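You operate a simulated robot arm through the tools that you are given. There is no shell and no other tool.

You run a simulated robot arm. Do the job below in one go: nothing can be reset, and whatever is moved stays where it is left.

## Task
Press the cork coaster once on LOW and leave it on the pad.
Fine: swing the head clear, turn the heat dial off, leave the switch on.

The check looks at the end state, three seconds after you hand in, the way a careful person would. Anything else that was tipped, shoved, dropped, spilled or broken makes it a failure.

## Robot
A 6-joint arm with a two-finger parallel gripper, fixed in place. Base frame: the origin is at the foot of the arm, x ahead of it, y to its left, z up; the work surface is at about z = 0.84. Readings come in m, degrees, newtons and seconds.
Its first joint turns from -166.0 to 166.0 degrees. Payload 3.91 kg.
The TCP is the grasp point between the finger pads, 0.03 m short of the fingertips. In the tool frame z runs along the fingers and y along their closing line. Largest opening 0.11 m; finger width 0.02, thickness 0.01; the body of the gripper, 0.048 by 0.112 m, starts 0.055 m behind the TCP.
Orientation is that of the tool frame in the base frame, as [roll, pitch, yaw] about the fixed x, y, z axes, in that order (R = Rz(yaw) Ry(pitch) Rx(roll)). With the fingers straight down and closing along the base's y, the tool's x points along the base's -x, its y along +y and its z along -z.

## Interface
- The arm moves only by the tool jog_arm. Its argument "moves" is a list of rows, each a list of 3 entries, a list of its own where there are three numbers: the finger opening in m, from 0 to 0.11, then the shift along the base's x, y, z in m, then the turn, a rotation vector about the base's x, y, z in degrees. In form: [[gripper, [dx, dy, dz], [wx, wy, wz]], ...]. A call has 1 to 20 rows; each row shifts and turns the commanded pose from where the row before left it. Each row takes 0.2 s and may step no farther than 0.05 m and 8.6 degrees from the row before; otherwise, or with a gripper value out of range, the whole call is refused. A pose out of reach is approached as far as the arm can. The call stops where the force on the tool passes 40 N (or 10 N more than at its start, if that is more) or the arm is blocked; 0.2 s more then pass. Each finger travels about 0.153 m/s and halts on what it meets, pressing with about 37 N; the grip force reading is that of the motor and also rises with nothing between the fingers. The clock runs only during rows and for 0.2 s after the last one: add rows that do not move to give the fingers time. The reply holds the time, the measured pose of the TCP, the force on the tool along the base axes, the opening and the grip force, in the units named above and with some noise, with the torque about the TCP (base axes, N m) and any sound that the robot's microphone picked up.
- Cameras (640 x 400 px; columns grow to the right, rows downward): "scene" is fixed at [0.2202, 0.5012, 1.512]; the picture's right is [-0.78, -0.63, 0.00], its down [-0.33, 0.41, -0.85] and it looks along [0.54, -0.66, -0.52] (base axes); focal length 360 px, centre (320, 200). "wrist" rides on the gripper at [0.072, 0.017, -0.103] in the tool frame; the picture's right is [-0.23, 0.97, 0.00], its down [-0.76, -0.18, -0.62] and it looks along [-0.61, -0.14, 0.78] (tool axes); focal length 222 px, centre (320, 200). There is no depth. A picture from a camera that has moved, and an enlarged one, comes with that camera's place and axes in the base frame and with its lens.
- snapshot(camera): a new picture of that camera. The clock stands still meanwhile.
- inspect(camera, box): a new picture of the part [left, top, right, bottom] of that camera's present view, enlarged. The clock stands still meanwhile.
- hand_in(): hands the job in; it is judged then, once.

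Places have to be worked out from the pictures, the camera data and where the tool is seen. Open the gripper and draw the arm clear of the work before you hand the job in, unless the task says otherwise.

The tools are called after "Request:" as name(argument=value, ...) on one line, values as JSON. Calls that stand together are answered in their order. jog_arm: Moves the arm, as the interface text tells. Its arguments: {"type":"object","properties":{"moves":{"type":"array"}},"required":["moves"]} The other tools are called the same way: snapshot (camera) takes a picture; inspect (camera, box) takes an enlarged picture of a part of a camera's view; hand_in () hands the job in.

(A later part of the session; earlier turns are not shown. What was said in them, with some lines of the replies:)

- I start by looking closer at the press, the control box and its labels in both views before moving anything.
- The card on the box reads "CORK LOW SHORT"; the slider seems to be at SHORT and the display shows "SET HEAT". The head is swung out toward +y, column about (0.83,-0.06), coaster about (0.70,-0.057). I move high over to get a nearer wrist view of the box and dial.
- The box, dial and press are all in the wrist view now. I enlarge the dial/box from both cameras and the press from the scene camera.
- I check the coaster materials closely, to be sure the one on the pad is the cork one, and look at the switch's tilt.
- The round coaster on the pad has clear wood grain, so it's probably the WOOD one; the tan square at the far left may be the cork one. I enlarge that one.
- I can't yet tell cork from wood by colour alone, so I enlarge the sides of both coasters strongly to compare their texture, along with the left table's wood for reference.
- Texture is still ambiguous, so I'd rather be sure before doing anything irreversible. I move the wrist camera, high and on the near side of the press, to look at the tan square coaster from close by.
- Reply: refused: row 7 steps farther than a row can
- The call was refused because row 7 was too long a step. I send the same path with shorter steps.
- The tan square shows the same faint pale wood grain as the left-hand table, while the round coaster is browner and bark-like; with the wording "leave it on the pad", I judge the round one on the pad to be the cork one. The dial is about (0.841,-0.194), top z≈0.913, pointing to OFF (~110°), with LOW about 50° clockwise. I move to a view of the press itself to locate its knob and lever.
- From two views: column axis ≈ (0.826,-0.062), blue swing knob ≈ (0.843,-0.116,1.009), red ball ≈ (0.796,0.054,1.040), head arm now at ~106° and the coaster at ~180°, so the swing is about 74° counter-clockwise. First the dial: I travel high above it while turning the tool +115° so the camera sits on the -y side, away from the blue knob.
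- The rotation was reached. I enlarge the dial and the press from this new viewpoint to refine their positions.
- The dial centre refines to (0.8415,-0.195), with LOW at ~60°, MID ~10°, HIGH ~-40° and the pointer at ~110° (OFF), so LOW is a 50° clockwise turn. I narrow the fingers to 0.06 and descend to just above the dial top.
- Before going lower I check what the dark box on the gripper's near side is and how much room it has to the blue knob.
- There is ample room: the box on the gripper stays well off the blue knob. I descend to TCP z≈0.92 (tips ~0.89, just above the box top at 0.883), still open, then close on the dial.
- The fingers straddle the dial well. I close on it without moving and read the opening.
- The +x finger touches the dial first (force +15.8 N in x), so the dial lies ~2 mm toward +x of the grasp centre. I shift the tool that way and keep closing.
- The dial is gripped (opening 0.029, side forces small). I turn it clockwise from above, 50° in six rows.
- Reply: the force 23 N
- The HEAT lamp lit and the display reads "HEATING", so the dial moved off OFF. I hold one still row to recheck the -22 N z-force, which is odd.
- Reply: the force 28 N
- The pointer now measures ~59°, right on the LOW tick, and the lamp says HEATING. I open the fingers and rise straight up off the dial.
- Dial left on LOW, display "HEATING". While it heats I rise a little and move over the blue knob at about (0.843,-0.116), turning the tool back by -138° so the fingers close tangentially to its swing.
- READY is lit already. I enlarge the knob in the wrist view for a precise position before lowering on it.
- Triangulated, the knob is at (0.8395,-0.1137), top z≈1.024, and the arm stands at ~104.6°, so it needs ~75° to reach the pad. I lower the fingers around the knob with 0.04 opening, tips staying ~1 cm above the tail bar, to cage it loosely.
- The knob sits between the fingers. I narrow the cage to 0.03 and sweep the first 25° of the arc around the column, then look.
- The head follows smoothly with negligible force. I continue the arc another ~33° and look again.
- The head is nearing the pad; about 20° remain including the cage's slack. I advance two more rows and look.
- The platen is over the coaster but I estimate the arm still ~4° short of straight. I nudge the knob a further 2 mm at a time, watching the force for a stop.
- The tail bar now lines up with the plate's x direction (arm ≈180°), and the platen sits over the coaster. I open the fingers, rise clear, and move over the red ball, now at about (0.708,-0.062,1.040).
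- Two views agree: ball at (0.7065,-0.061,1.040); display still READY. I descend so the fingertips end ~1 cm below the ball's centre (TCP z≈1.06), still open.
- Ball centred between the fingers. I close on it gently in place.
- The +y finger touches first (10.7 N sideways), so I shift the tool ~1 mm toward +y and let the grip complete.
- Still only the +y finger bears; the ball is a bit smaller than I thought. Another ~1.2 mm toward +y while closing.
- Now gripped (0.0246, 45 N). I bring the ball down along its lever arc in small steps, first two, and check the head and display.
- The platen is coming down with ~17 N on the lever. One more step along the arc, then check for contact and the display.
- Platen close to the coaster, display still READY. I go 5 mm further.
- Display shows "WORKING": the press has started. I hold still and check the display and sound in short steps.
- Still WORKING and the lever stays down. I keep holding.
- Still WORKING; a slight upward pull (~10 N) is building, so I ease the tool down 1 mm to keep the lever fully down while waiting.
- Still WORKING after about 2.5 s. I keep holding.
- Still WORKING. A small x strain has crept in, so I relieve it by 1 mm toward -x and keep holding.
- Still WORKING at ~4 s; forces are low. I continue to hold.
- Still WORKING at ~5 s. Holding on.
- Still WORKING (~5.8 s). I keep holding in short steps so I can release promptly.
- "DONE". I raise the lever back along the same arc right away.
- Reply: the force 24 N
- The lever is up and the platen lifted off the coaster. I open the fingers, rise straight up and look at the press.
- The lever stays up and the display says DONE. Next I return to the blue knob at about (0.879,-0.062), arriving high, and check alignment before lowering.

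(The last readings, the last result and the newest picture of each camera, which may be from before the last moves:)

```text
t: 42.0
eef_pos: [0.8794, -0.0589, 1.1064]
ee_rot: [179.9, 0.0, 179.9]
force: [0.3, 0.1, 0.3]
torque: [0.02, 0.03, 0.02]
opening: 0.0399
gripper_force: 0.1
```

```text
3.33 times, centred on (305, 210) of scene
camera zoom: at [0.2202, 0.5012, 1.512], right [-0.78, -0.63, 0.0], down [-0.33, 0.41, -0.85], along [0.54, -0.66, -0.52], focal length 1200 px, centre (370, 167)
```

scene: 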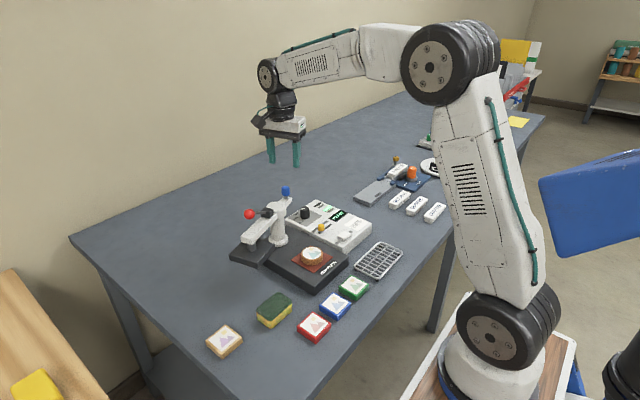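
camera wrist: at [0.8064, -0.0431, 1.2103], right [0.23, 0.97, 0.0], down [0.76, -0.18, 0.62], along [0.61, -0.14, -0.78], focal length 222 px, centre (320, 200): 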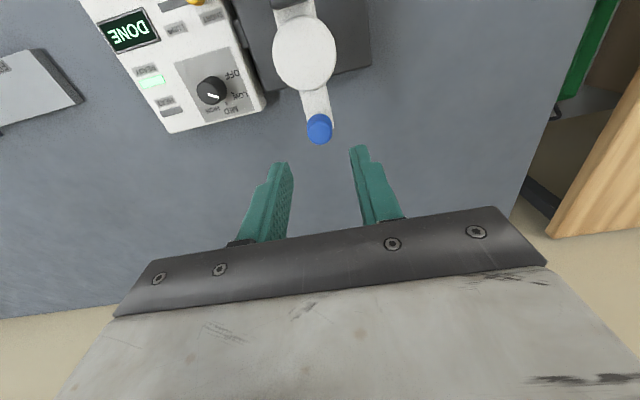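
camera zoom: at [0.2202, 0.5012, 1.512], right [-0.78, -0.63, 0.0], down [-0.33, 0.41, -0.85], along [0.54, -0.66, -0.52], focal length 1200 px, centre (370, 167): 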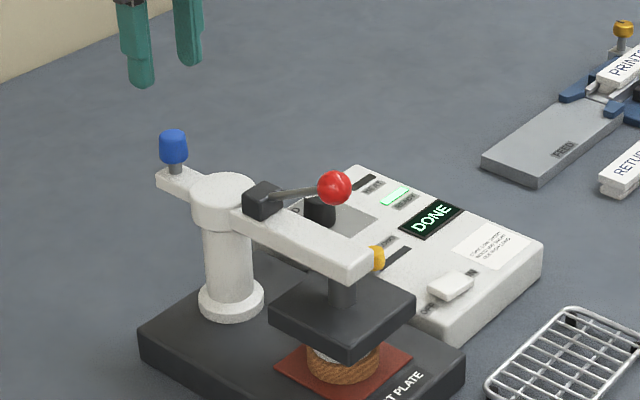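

The knob measures (0.877,-0.060), nearly under the tool. I lower the open fingers around it to TCP z≈1.028.

Request:
jog_arm(moves=[[0.04, [-0.001, -0.001, -0.03], [0, 0, 0]], [0.04, [0, 0, -0.03], [0, 0, 0]], [0.04, [0, 0, -0.0165], [0, 0, 0]], [0.03, [0, 0, 0], [0, 0, 0]], [0.03, [0, 0, 0], [0, 0, 0]]])

Request:
inspect(camera="wrist", box=[220, 0, 420, 200])

Request:
inspect(camera="scene", box=[225, 150, 345, 250])

```text
t: 43.2
eef_pos: [0.8796, -0.0608, 1.0292]
ee_rot: [179.9, -0.1, 179.9]
force: [0.0, 0.5, 1.4]
torque: [0.0, -0.01, -0.02]
opening: 0.0299
gripper_force: 0.1
```

```text
2.00 times, centred on (320, 100) of wrist
camera zoom: at [0.8061, -0.045, 1.1314], right [0.23, 0.97, 0.0], down [0.76, -0.18, 0.62], along [0.61, -0.14, -0.78], focal length 444 px, centre (320, 400)
```

zoom: 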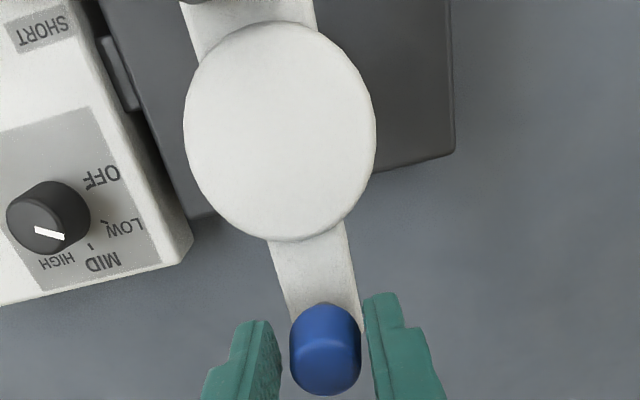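

```text
4.00 times, centred on (285, 200) of scene
camera zoom: at [0.2202, 0.5012, 1.512], right [-0.78, -0.63, 0.0], down [-0.33, 0.41, -0.85], along [0.54, -0.66, -0.52], focal length 1440 px, centre (460, 200)
```

zoom: 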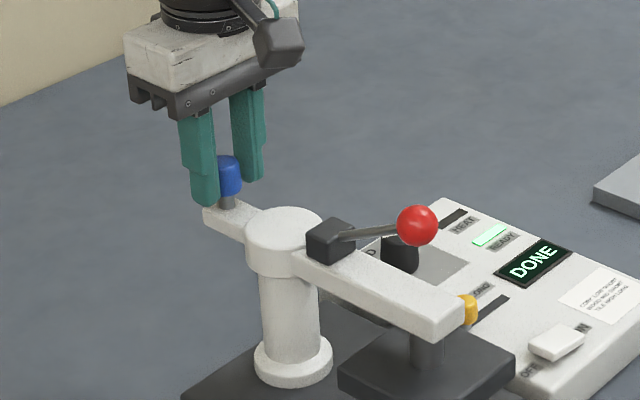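

Caged again. I sweep the knob back clockwise along the same arc, five rows first, then look.

Request:
jog_arm(moves=[[0.03, [-0.0005, -0.0078, 0], [0, 0, -8.4]], [0.03, [-0.0017, -0.0077, 0], [0, 0, -8.4]], [0.03, [-0.0028, -0.0073, 0], [0, 0, -8.4]], [0.03, [-0.0038, -0.0068, 0], [0, 0, -8.4]], [0.03, [-0.0048, -0.0062, 0], [0, 0, -8.4]], [0.03, [0, 0, 0], [0, 0, 0]]])

Request:
inspect(camera="wrist", box=[220, 0, 420, 200])

Request:
inspect(camera="scene", box=[225, 150, 375, 270])

```text
t: 44.6
eef_pos: [0.8651, -0.0968, 1.0285]
ee_rot: [-180.0, 0.0, 137.8]
force: [0.3, -0.1, 0.5]
torque: [0.01, -0.04, 0.02]
opening: 0.0301
gripper_force: 0.0
```

```text
2.00 times, centred on (320, 100) of wrist
camera zoom: at [0.8232, -0.0371, 1.1315], right [0.82, 0.57, 0.0], down [0.44, -0.64, 0.62], along [0.35, -0.51, -0.78], focal length 444 px, centre (320, 400)
```

zoom: 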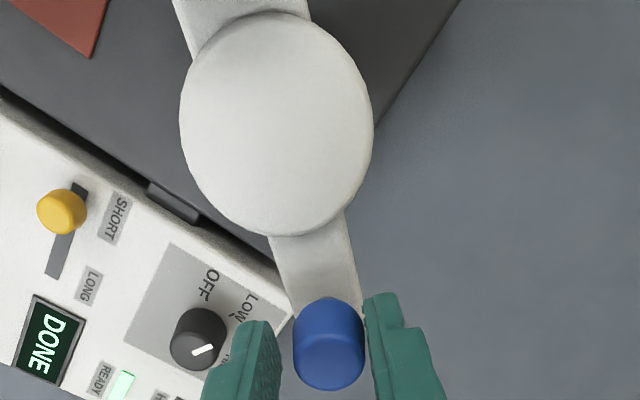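

```text
3.33 times, centred on (300, 210) of scene
camera zoom: at [0.2202, 0.5012, 1.512], right [-0.78, -0.63, 0.0], down [-0.33, 0.41, -0.85], along [0.54, -0.66, -0.52], focal length 1200 px, centre (387, 167)
```

zoom: 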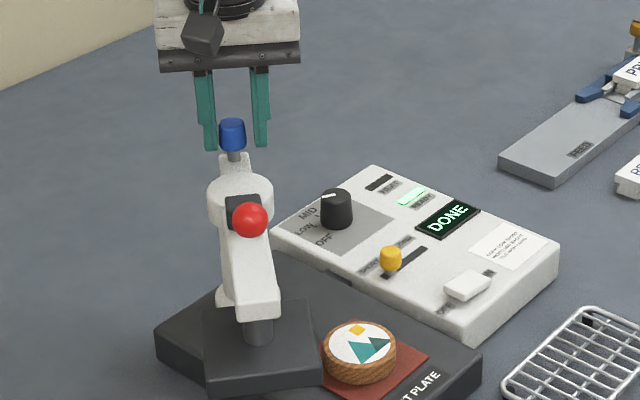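

The head swings away and the print on the coaster is now vivid, so the press worked. I continue the rest of the arc back to the original parking angle.

Request:
jog_arm(moves=[[0.03, [-0.0056, -0.0054, 0], [0, 0, -8.4]], [0.03, [-0.0064, -0.0046, 0], [0, 0, -8.4]], [0.03, [-0.0069, -0.0036, 0], [0, 0, -8.4]], [0.03, [-0.0074, -0.0025, 0], [0, 0, -8.4]], [0.03, [0, 0, 0], [0, 0, 0]]])

Request:
inspect(camera="wrist", box=[220, 0, 420, 200])

Request:
inspect(camera="scene", box=[225, 150, 375, 270])

```text
t: 45.8
eef_pos: [0.839, -0.1153, 1.0295]
ee_rot: [-180.0, 0.1, 104.2]
force: [0.2, 0.9, -0.3]
torque: [0.0, 0.0, 0.01]
opening: 0.03
gripper_force: 0.1
```

```text
2.00 times, centred on (320, 100) of wrist
camera zoom: at [0.8375, -0.0398, 1.1322], right [1.0, 0.02, 0.0], down [0.01, -0.78, 0.62], along [0.01, -0.62, -0.78], focal length 444 px, centre (320, 400)
```

zoom: 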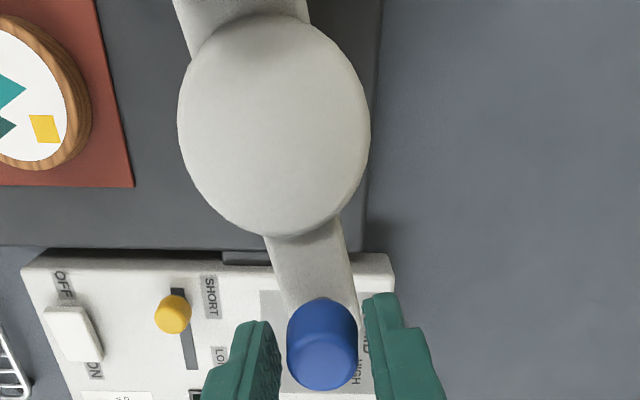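

```text
3.33 times, centred on (300, 210) of scene
camera zoom: at [0.2202, 0.5012, 1.512], right [-0.78, -0.63, 0.0], down [-0.33, 0.41, -0.85], along [0.54, -0.66, -0.52], focal length 1200 px, centre (387, 167)
```

zoom: 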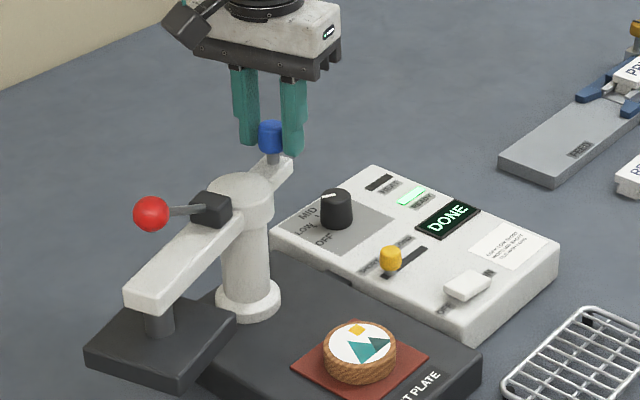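

The head is back within a pixel of where it started. I open, rise, and return over the dial while turning the tool +141°, so the camera is again on the -y side.

Request:
jog_arm(moves=[[0.045, [0, 0, 0], [0, 0, 0]], [0.05, [0, 0, 0.04], [0, 0, 0]], [0.06, [0, 0, 0.048], [0, 0, 0]], [0.06, [0.0002, -0.0046, 0.002], [0, 0, 8.29]], [0.06, [0.0002, -0.0046, 0], [0, 0, 8.29]], [0.06, [0.0002, -0.0046, 0], [0, 0, 8.29]], [0.06, [0.0002, -0.0046, 0], [0, 0, 8.29]], [0.06, [0.0002, -0.0046, 0], [0, 0, 8.29]], [0.06, [0.0002, -0.0046, 0], [0, 0, 8.29]], [0.06, [0.0002, -0.0046, 0], [0, 0, 8.29]], [0.06, [0.0002, -0.0046, 0], [0, 0, 8.29]], [0.06, [0.0002, -0.0046, 0], [0, 0, 8.29]], [0.06, [0.0002, -0.0046, 0], [0, 0, 8.29]], [0.06, [0.0002, -0.0046, 0], [0, 0, 8.29]], [0.06, [0.0002, -0.0046, 0], [0, 0, 8.29]], [0.06, [0.0002, -0.0046, 0], [0, 0, 8.29]], [0.06, [0.0002, -0.0046, 0], [0, 0, 8.29]], [0.06, [0.0002, -0.0046, 0], [0, 0, 8.29]], [0.06, [0.0002, -0.0046, 0], [0, 0, 8.29]], [0.06, [0.0002, -0.0046, 0], [0, 0, 8.29]]])

Request:
snapshot(camera="wrist")

Request:
inspect(camera="scene", box=[225, 150, 375, 270])

```text
t: 50.0
eef_pos: [0.8429, -0.1915, 1.1186]
ee_rot: [-180.0, -0.1, -114.5]
force: [-0.2, 0.0, 0.1]
torque: [0.04, 0.01, -0.01]
opening: 0.0599
gripper_force: 0.0
```

```text
taken
camera wrist: at [0.7979, -0.251, 1.2207], right [-0.79, 0.61, 0.0], down [0.48, 0.62, 0.62], along [0.38, 0.49, -0.78], focal length 222 px, centre (320, 200)
```

wrist: 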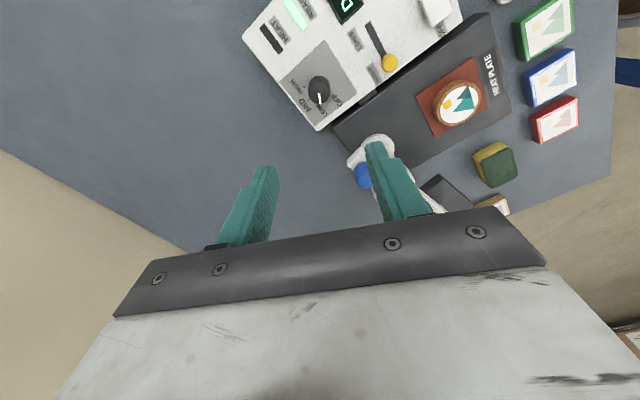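

```text
3.33 times, centred on (300, 210) of scene
camera zoom: at [0.2202, 0.5012, 1.512], right [-0.78, -0.63, 0.0], down [-0.33, 0.41, -0.85], along [0.54, -0.66, -0.52], focal length 1200 px, centre (387, 167)
```

zoom: 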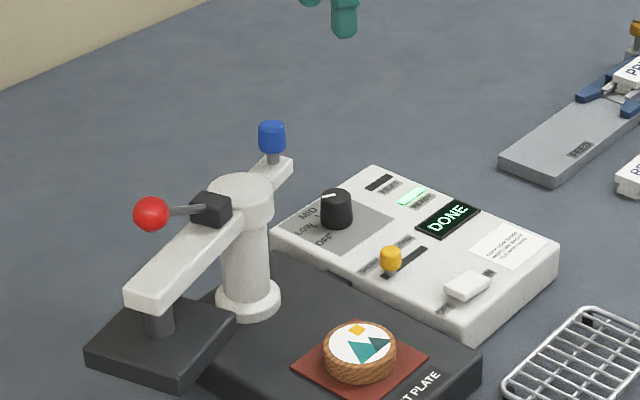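

Head parked clear; display DONE. I descend toward the dial with fingers at 0.06, pausing above it to check.

Request:
jog_arm(moves=[[0.06, [-0.0003, -0.0015, -0.045], [0, 0, 0]], [0.06, [0, 0, -0.045], [0, 0, 0]], [0.06, [0, 0, -0.045], [0, 0, 0]], [0.06, [0, 0, 0], [0, 0, 0]]])

Request:
inspect(camera="wrist", box=[230, 60, 430, 230])

Request:
inspect(camera="scene", box=[245, 150, 345, 235])

```text
t: 51.0
eef_pos: [0.8464, -0.189, 0.9825]
ee_rot: [179.9, 0.0, -114.8]
force: [-0.8, -0.4, -0.3]
torque: [-0.05, 0.0, 0.02]
opening: 0.06
gripper_force: 0.0
```

```text
2.35 times, centred on (330, 145) of wrist
camera zoom: at [0.8012, -0.2486, 1.0853], right [-0.79, 0.61, 0.0], down [0.48, 0.62, 0.62], along [0.38, 0.49, -0.78], focal length 523 px, centre (296, 329)
```

zoom: 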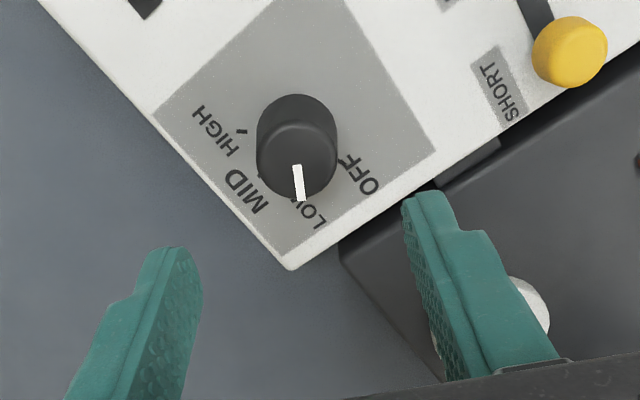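

```text
4.71 times, centred on (295, 192) of scene
camera zoom: at [0.2202, 0.5012, 1.512], right [-0.78, -0.63, 0.0], down [-0.33, 0.41, -0.85], along [0.54, -0.66, -0.52], focal length 1694 px, centre (438, 235)
```

zoom: 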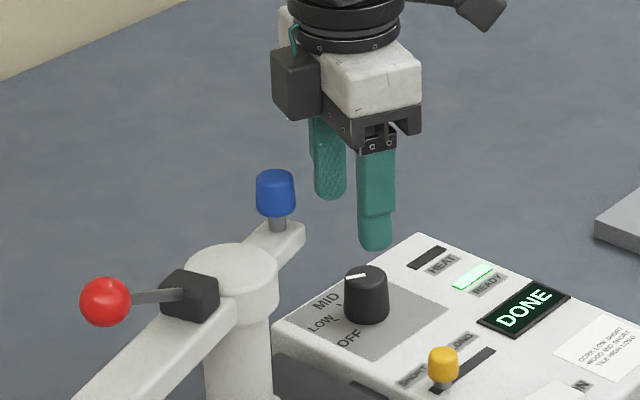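

The tool reads (0.846,-0.189), about 4 mm/5 mm off the dial's centre (0.842,-0.195), which the picture confirms. I correct that at this height and re-read.

Request:
jog_arm(moves=[[0.06, [-0.0036, -0.0052, 0], [0, 0, 0]], [0.06, [0, 0, 0], [0, 0, 0]], [0.06, [0, 0, 0], [0, 0, 0]]])

Request:
inspect(camera="wrist", box=[230, 60, 430, 230])

```text
t: 51.8
eef_pos: [0.8415, -0.1968, 0.9833]
ee_rot: [-179.9, 0.0, -114.9]
force: [-0.7, 0.5, -0.5]
torque: [0.03, 0.02, -0.03]
opening: 0.0603
gripper_force: 0.0
```

```text
2.35 times, centred on (330, 145) of wrist
camera zoom: at [0.7962, -0.2552, 1.0866], right [-0.79, 0.61, 0.0], down [0.48, 0.62, 0.62], along [0.38, 0.49, -0.78], focal length 523 px, centre (296, 329)
```

zoom: 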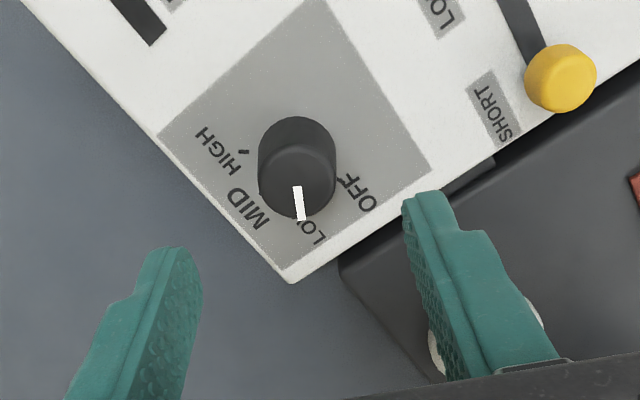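

Aligned now. I descend to TCP z≈0.922 with the fingers open and re-check.

Request:
jog_arm(moves=[[0.06, [0, 0, -0.03], [0, 0, 0]], [0.06, [0, 0, -0.031], [0, 0, 0]], [0.06, [0, 0, 0], [0, 0, 0]], [0.06, [0, 0, 0], [0, 0, 0]]])

Request:
inspect(camera="wrist", box=[230, 60, 430, 230])

Request:
inspect(camera="scene", box=[245, 150, 345, 235])

```text
t: 52.8
eef_pos: [0.8421, -0.1949, 0.9233]
ee_rot: [180.0, 0.0, -114.7]
force: [-0.4, 0.2, -0.5]
torque: [-0.02, 0.01, 0.03]
opening: 0.0598
gripper_force: 0.1
```

```text
2.35 times, centred on (330, 145) of wrist
camera zoom: at [0.7964, -0.2543, 1.0254], right [-0.79, 0.61, 0.0], down [0.48, 0.62, 0.62], along [0.38, 0.49, -0.78], focal length 523 px, centre (296, 329)
```

zoom: 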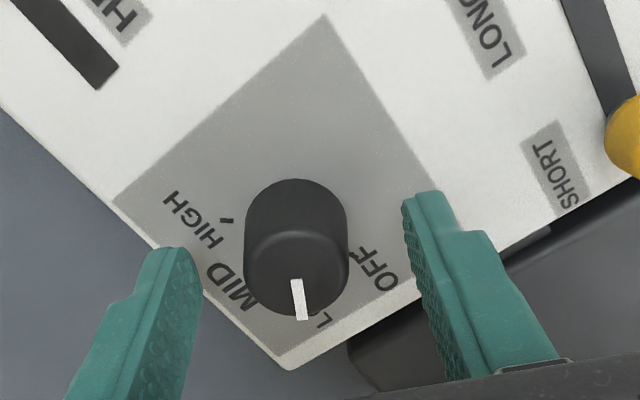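

```text
4.71 times, centred on (295, 192) of scene
camera zoom: at [0.2202, 0.5012, 1.512], right [-0.78, -0.63, 0.0], down [-0.33, 0.41, -0.85], along [0.54, -0.66, -0.52], focal length 1694 px, centre (438, 235)
```

zoom: 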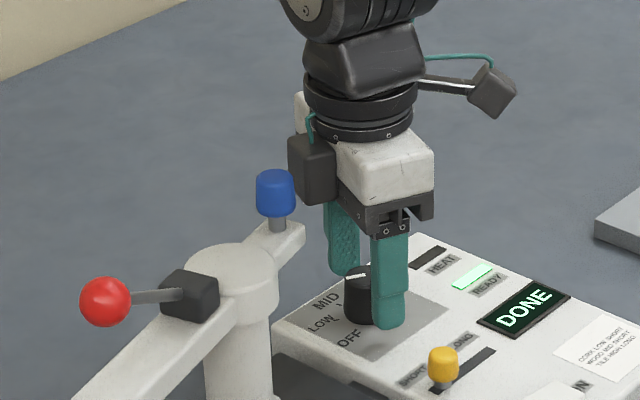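

The dial is centred between the fingers. I close on it.

Request:
jog_arm(moves=[[0.04, [0, 0, 0], [0, 0, 0]], [0.024, [0, 0, 0], [0, 0, 0]], [0.024, [0, 0, 0], [0, 0, 0]], [0.024, [0, 0, 0], [0, 0, 0]]])

Request:
inspect(camera="wrist", box=[230, 60, 430, 230])

```text
t: 53.8
eef_pos: [0.8424, -0.1951, 0.922]
ee_rot: [-180.0, 0.1, -114.8]
force: [0.5, -0.1, -0.6]
torque: [0.05, -0.06, 0.03]
opening: 0.0291
gripper_force: 44.6
```

```text
2.35 times, centred on (330, 145) of wrist
camera zoom: at [0.7965, -0.2544, 1.0255], right [-0.79, 0.61, 0.0], down [0.48, 0.62, 0.62], along [0.38, 0.49, -0.78], focal length 523 px, centre (296, 329)
```

zoom: 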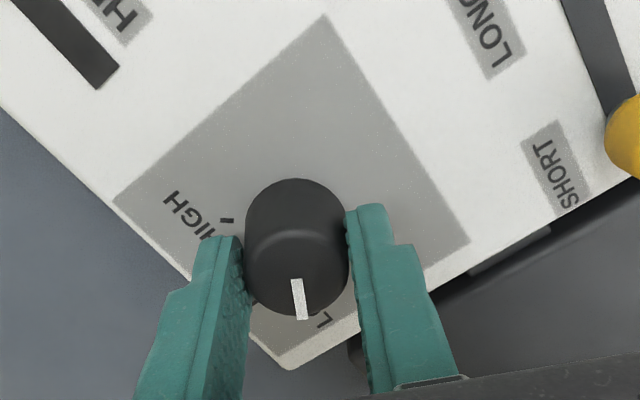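

Gripped cleanly (0.0291, no side force). I turn it 50° counter-clockwise back to OFF.

Request:
jog_arm(moves=[[0.024, [0, 0, 0], [0, 0, 8.3]], [0.024, [0, 0, 0], [0, 0, 8.3]], [0.024, [0, 0, 0], [0, 0, 8.3]], [0.024, [0, 0, 0], [0, 0, 8.3]], [0.024, [0, 0, 0], [0, 0, 8.3]], [0.024, [0, 0, 0], [0, 0, 8.3]], [0.024, [0, 0, 0], [0, 0, 0]]])

Request:
inspect(camera="wrist", box=[240, 70, 440, 240])

Request:
inspect(camera="scene", box=[285, 180, 375, 250])

```text
t: 54.9
eef_pos: [0.842, -0.1953, 0.9218]
ee_rot: [-179.7, 0.1, -79.8]
force: [13.7, 21.5, -7.1]
torque: [0.44, -0.66, 0.0]
opening: 0.0289
gripper_force: 44.6
stopped in row 5: the force on the tool passed its limit at 42 N (the readings are from after the stop); the commanded pose is now the measured one
```

```text
2.35 times, centred on (340, 155) of wrist
camera zoom: at [0.8374, -0.2703, 1.0254], right [-1.0, 0.05, -0.01], down [0.04, 0.78, 0.63], along [0.04, 0.62, -0.78], focal length 523 px, centre (273, 306)
```

zoom: 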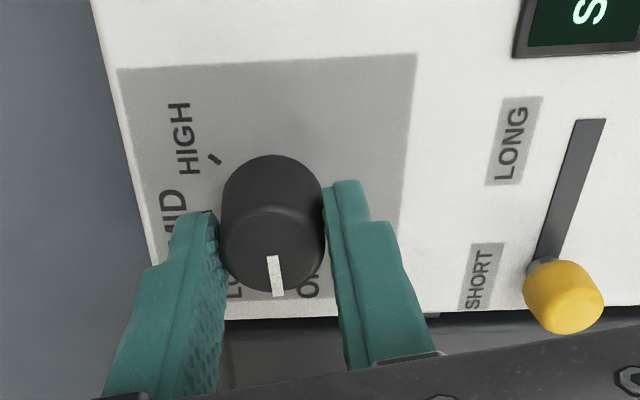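

```text
5.71 times, centred on (330, 215) of scene
camera zoom: at [0.2202, 0.5012, 1.512], right [-0.78, -0.63, 0.0], down [-0.33, 0.41, -0.85], along [0.54, -0.66, -0.52], focal length 2057 px, centre (263, 114)
```

zoom: 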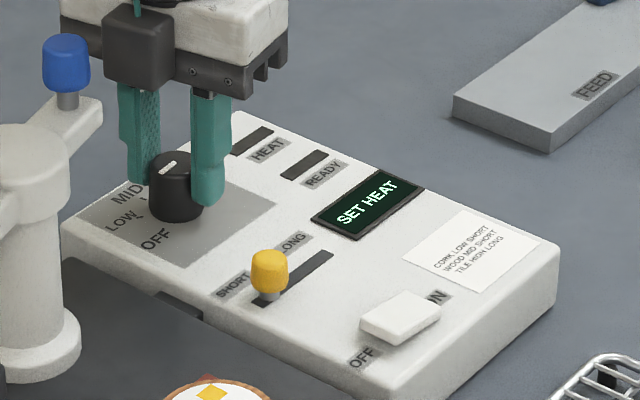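

The display already went back to "SET HEAT", but the turn stopped after 35° from side strain of a ~1 mm off-centre grip. I release, shift the tool (+0.4,+1.0) mm toward the dial axis, and grip again.

Request:
jog_arm(moves=[[0.04, [0, 0, 0], [0, 0, 0]], [0.04, [0.0004, 0.001, 0], [0, 0, 0]], [0.04, [0, 0, 0], [0, 0, 0]]])

Request:
inspect(camera="wrist", box=[240, 70, 440, 240])

```text
t: 55.7
eef_pos: [0.8415, -0.1968, 0.9232]
ee_rot: [-179.6, 0.0, -79.8]
force: [0.4, -1.1, 0.3]
torque: [0.03, 0.05, -0.01]
opening: 0.0399
gripper_force: 0.1
```

```text
2.35 times, centred on (340, 155) of wrist
camera zoom: at [0.8365, -0.2715, 1.0263], right [-1.0, 0.05, 0.0], down [0.04, 0.78, 0.62], along [0.04, 0.62, -0.78], focal length 523 px, centre (273, 306)
```

zoom: 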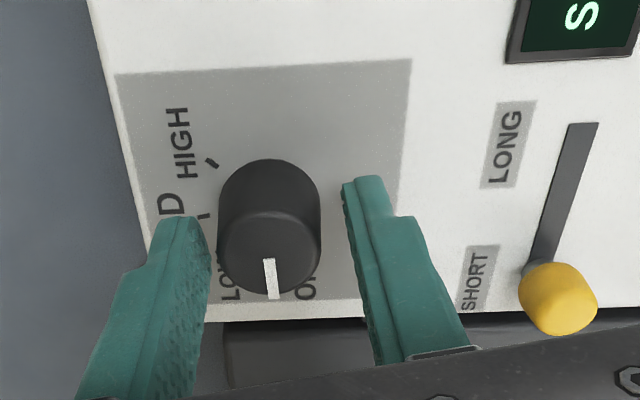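

With the strain gone the tool sits at about (0.8405,-0.1976); the dial is ~1.4 mm to +x and ~2.5 mm to +y. I correct this and close again.

Request:
jog_arm(moves=[[0.04, [0.0014, 0.0025, 0], [0, 0, 0]], [0.04, [0, 0, 0], [0, 0, 0]], [0.024, [0, 0, 0], [0, 0, 0]], [0.024, [0, 0, 0], [0, 0, 0]]])

Request:
inspect(camera="wrist", box=[240, 70, 440, 240])

```text
t: 56.7
eef_pos: [0.8423, -0.1931, 0.9226]
ee_rot: [-179.8, 0.1, -79.9]
force: [-9.0, -1.5, 1.2]
torque: [-0.05, 0.42, -0.02]
opening: 0.0291
gripper_force: 45.1
```

```text
2.35 times, centred on (340, 155) of wrist
camera zoom: at [0.8375, -0.2691, 1.0258], right [-1.0, 0.05, 0.0], down [0.04, 0.78, 0.62], along [0.04, 0.62, -0.78], focal length 523 px, centre (273, 306)
```

zoom: 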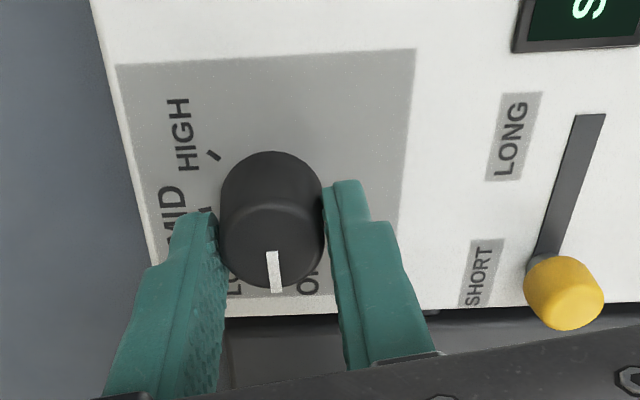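

Re-gripped with only ~9 N side force. I turn the remaining 15°.

Request:
jog_arm(moves=[[0.024, [0, 0, 0], [0, 0, 7.5]], [0.024, [0, 0, 0], [0, 0, 7.5]], [0.024, [0, 0, 0], [0, 0, 0]]])

Request:
inspect(camera="wrist", box=[240, 70, 440, 240])

Request:
inspect(camera="scene", box=[285, 180, 375, 250])

```text
t: 57.5
eef_pos: [0.8407, -0.1936, 0.922]
ee_rot: [-179.6, 0.1, -64.8]
force: [-11.7, -1.6, -2.4]
torque: [-0.41, 0.27, 0.0]
opening: 0.0287
gripper_force: 45.0
```

```text
2.35 times, centred on (340, 155) of wrist
camera zoom: at [0.8566, -0.2678, 1.0258], right [-0.98, -0.21, 0.0], down [-0.17, 0.76, 0.62], along [-0.13, 0.61, -0.78], focal length 523 px, centre (273, 306)
```

zoom: 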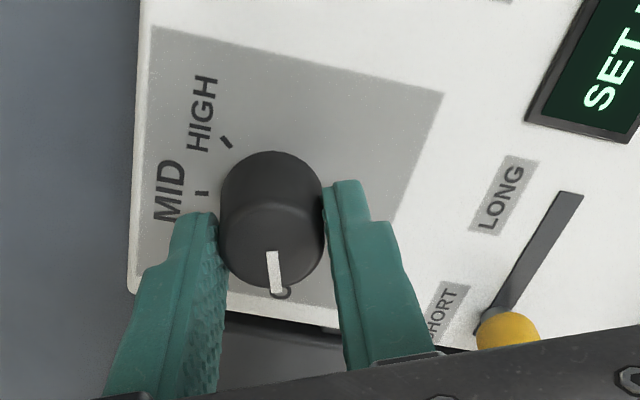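

```text
5.71 times, centred on (330, 215) of scene
camera zoom: at [0.2202, 0.5012, 1.512], right [-0.78, -0.63, 0.0], down [-0.33, 0.41, -0.85], along [0.54, -0.66, -0.52], focal length 2057 px, centre (263, 114)
```

zoom: 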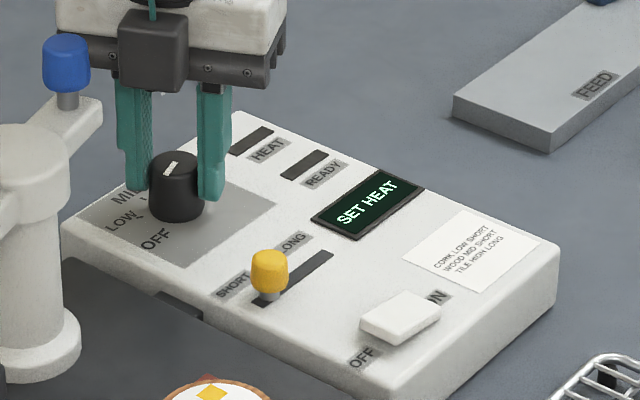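

The picture matches the initial OFF state: pointer at OFF, display "SET HEAT", both lamps dark. I open the fingers and rise straight up.

Request:
jog_arm(moves=[[0.04, [0, 0, 0], [0, 0, 0]], [0.06, [0, 0, 0], [0, 0, 0]], [0.06, [0, 0, 0.03], [0, 0, 0]], [0.06, [0, 0, 0.045], [0, 0, 0]], [0.06, [0, 0, 0.045], [0, 0, 0]], [0.06, [0, 0, 0.045], [0, 0, 0]], [0.08, [0, 0, 0.045], [0, 0, 0]], [0.11, [0, 0, 0.045], [0, 0, 0]], [0.11, [-0.04, 0, 0.02], [0, 0, -8.3]], [0.11, [-0.045, 0, 0], [0, 0, -8.3]], [0.11, [-0.045, 0, 0], [0, 0, -8.3]], [0.11, [-0.045, 0, 0], [0, 0, -8.3]], [0.11, [-0.04, 0, 0], [0, 0, -8.3]], [0.11, [0, 0, 0], [0, 0, 0]]])

Request:
snapshot(camera="scene")

Request:
inspect(camera="scene", box=[225, 170, 385, 290])

Request:
inspect(camera="scene", box=[285, 190, 375, 250])

```text
t: 60.5
eef_pos: [0.6273, -0.1911, 1.2008]
ee_rot: [-179.8, 0.0, -106.4]
force: [0.9, 0.0, 0.6]
torque: [0.04, 0.03, 0.01]
opening: 0.11
gripper_force: 0.1
```

```text
taken
```

scene: 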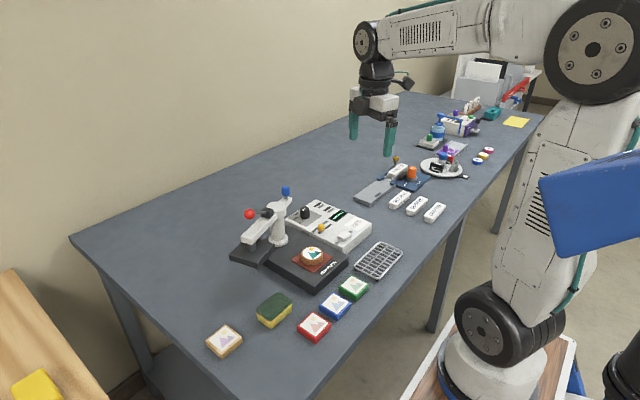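

```text
3.33 times, centred on (305, 230) of scene
camera zoom: at [0.2202, 0.5012, 1.512], right [-0.78, -0.63, 0.0], down [-0.33, 0.41, -0.85], along [0.54, -0.66, -0.52], focal length 1200 px, centre (370, 100)
```

zoom: 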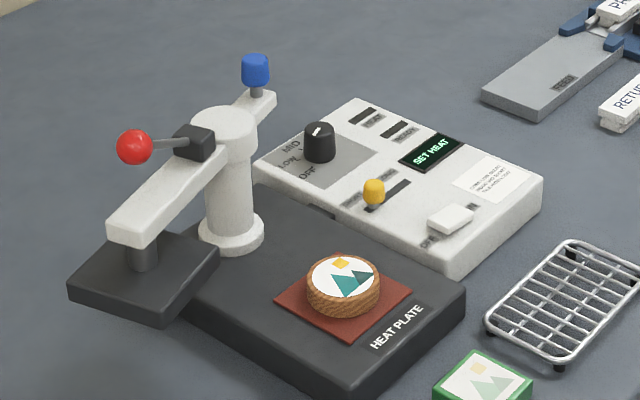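

```text
6.67 times, centred on (330, 220) of scene
camera zoom: at [0.2202, 0.5012, 1.512], right [-0.78, -0.63, 0.0], down [-0.33, 0.41, -0.85], along [0.54, -0.66, -0.52], focal length 2400 px, centre (253, 67)
```

zoom: 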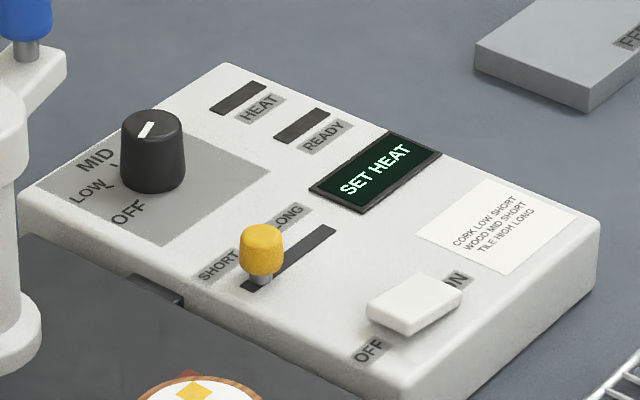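

The end state looks right. The coaster is printed and still on the pad, the lever is up and the head is back at its parked angle. The dial is on OFF, the switch is still ON and the slider was not touched. The arm is clear with the gripper open and nothing else moved, so I hand in.

Request:
hand_in()

```text
The job is handed in.
```

I pressed the round coaster once on LOW, and it's still on the pad with its print now vivid. I've handed the job in but haven't seen the check's result.

- **Which coaster:** no coaster is labelled, so treating the round one on the pad as the cork one was my judgement. It has some wood-like grain, but the tan square one matched the pale wood of the side table. "Leave it on the pad" also suggested the cork one was already there.
- **Press:** I set the dial to LOW and left the timer slider on SHORT, as the card on the box says for cork. When the display showed READY I swung the head over and pulled the lever down. I held it until DONE, then raised the lever straight away.
- **End state:** the head is swung clear at its starting angle with the lever up. The heat dial is on OFF, the display reads SET HEAT and the switch is still on.
- **Dial hitch:** the first turn back to OFF stopped partway because my grip was slightly off-centre. I re-gripped and finished it.
- **Everything else:** nothing else appears to have moved, and the arm is clear with the gripper open.
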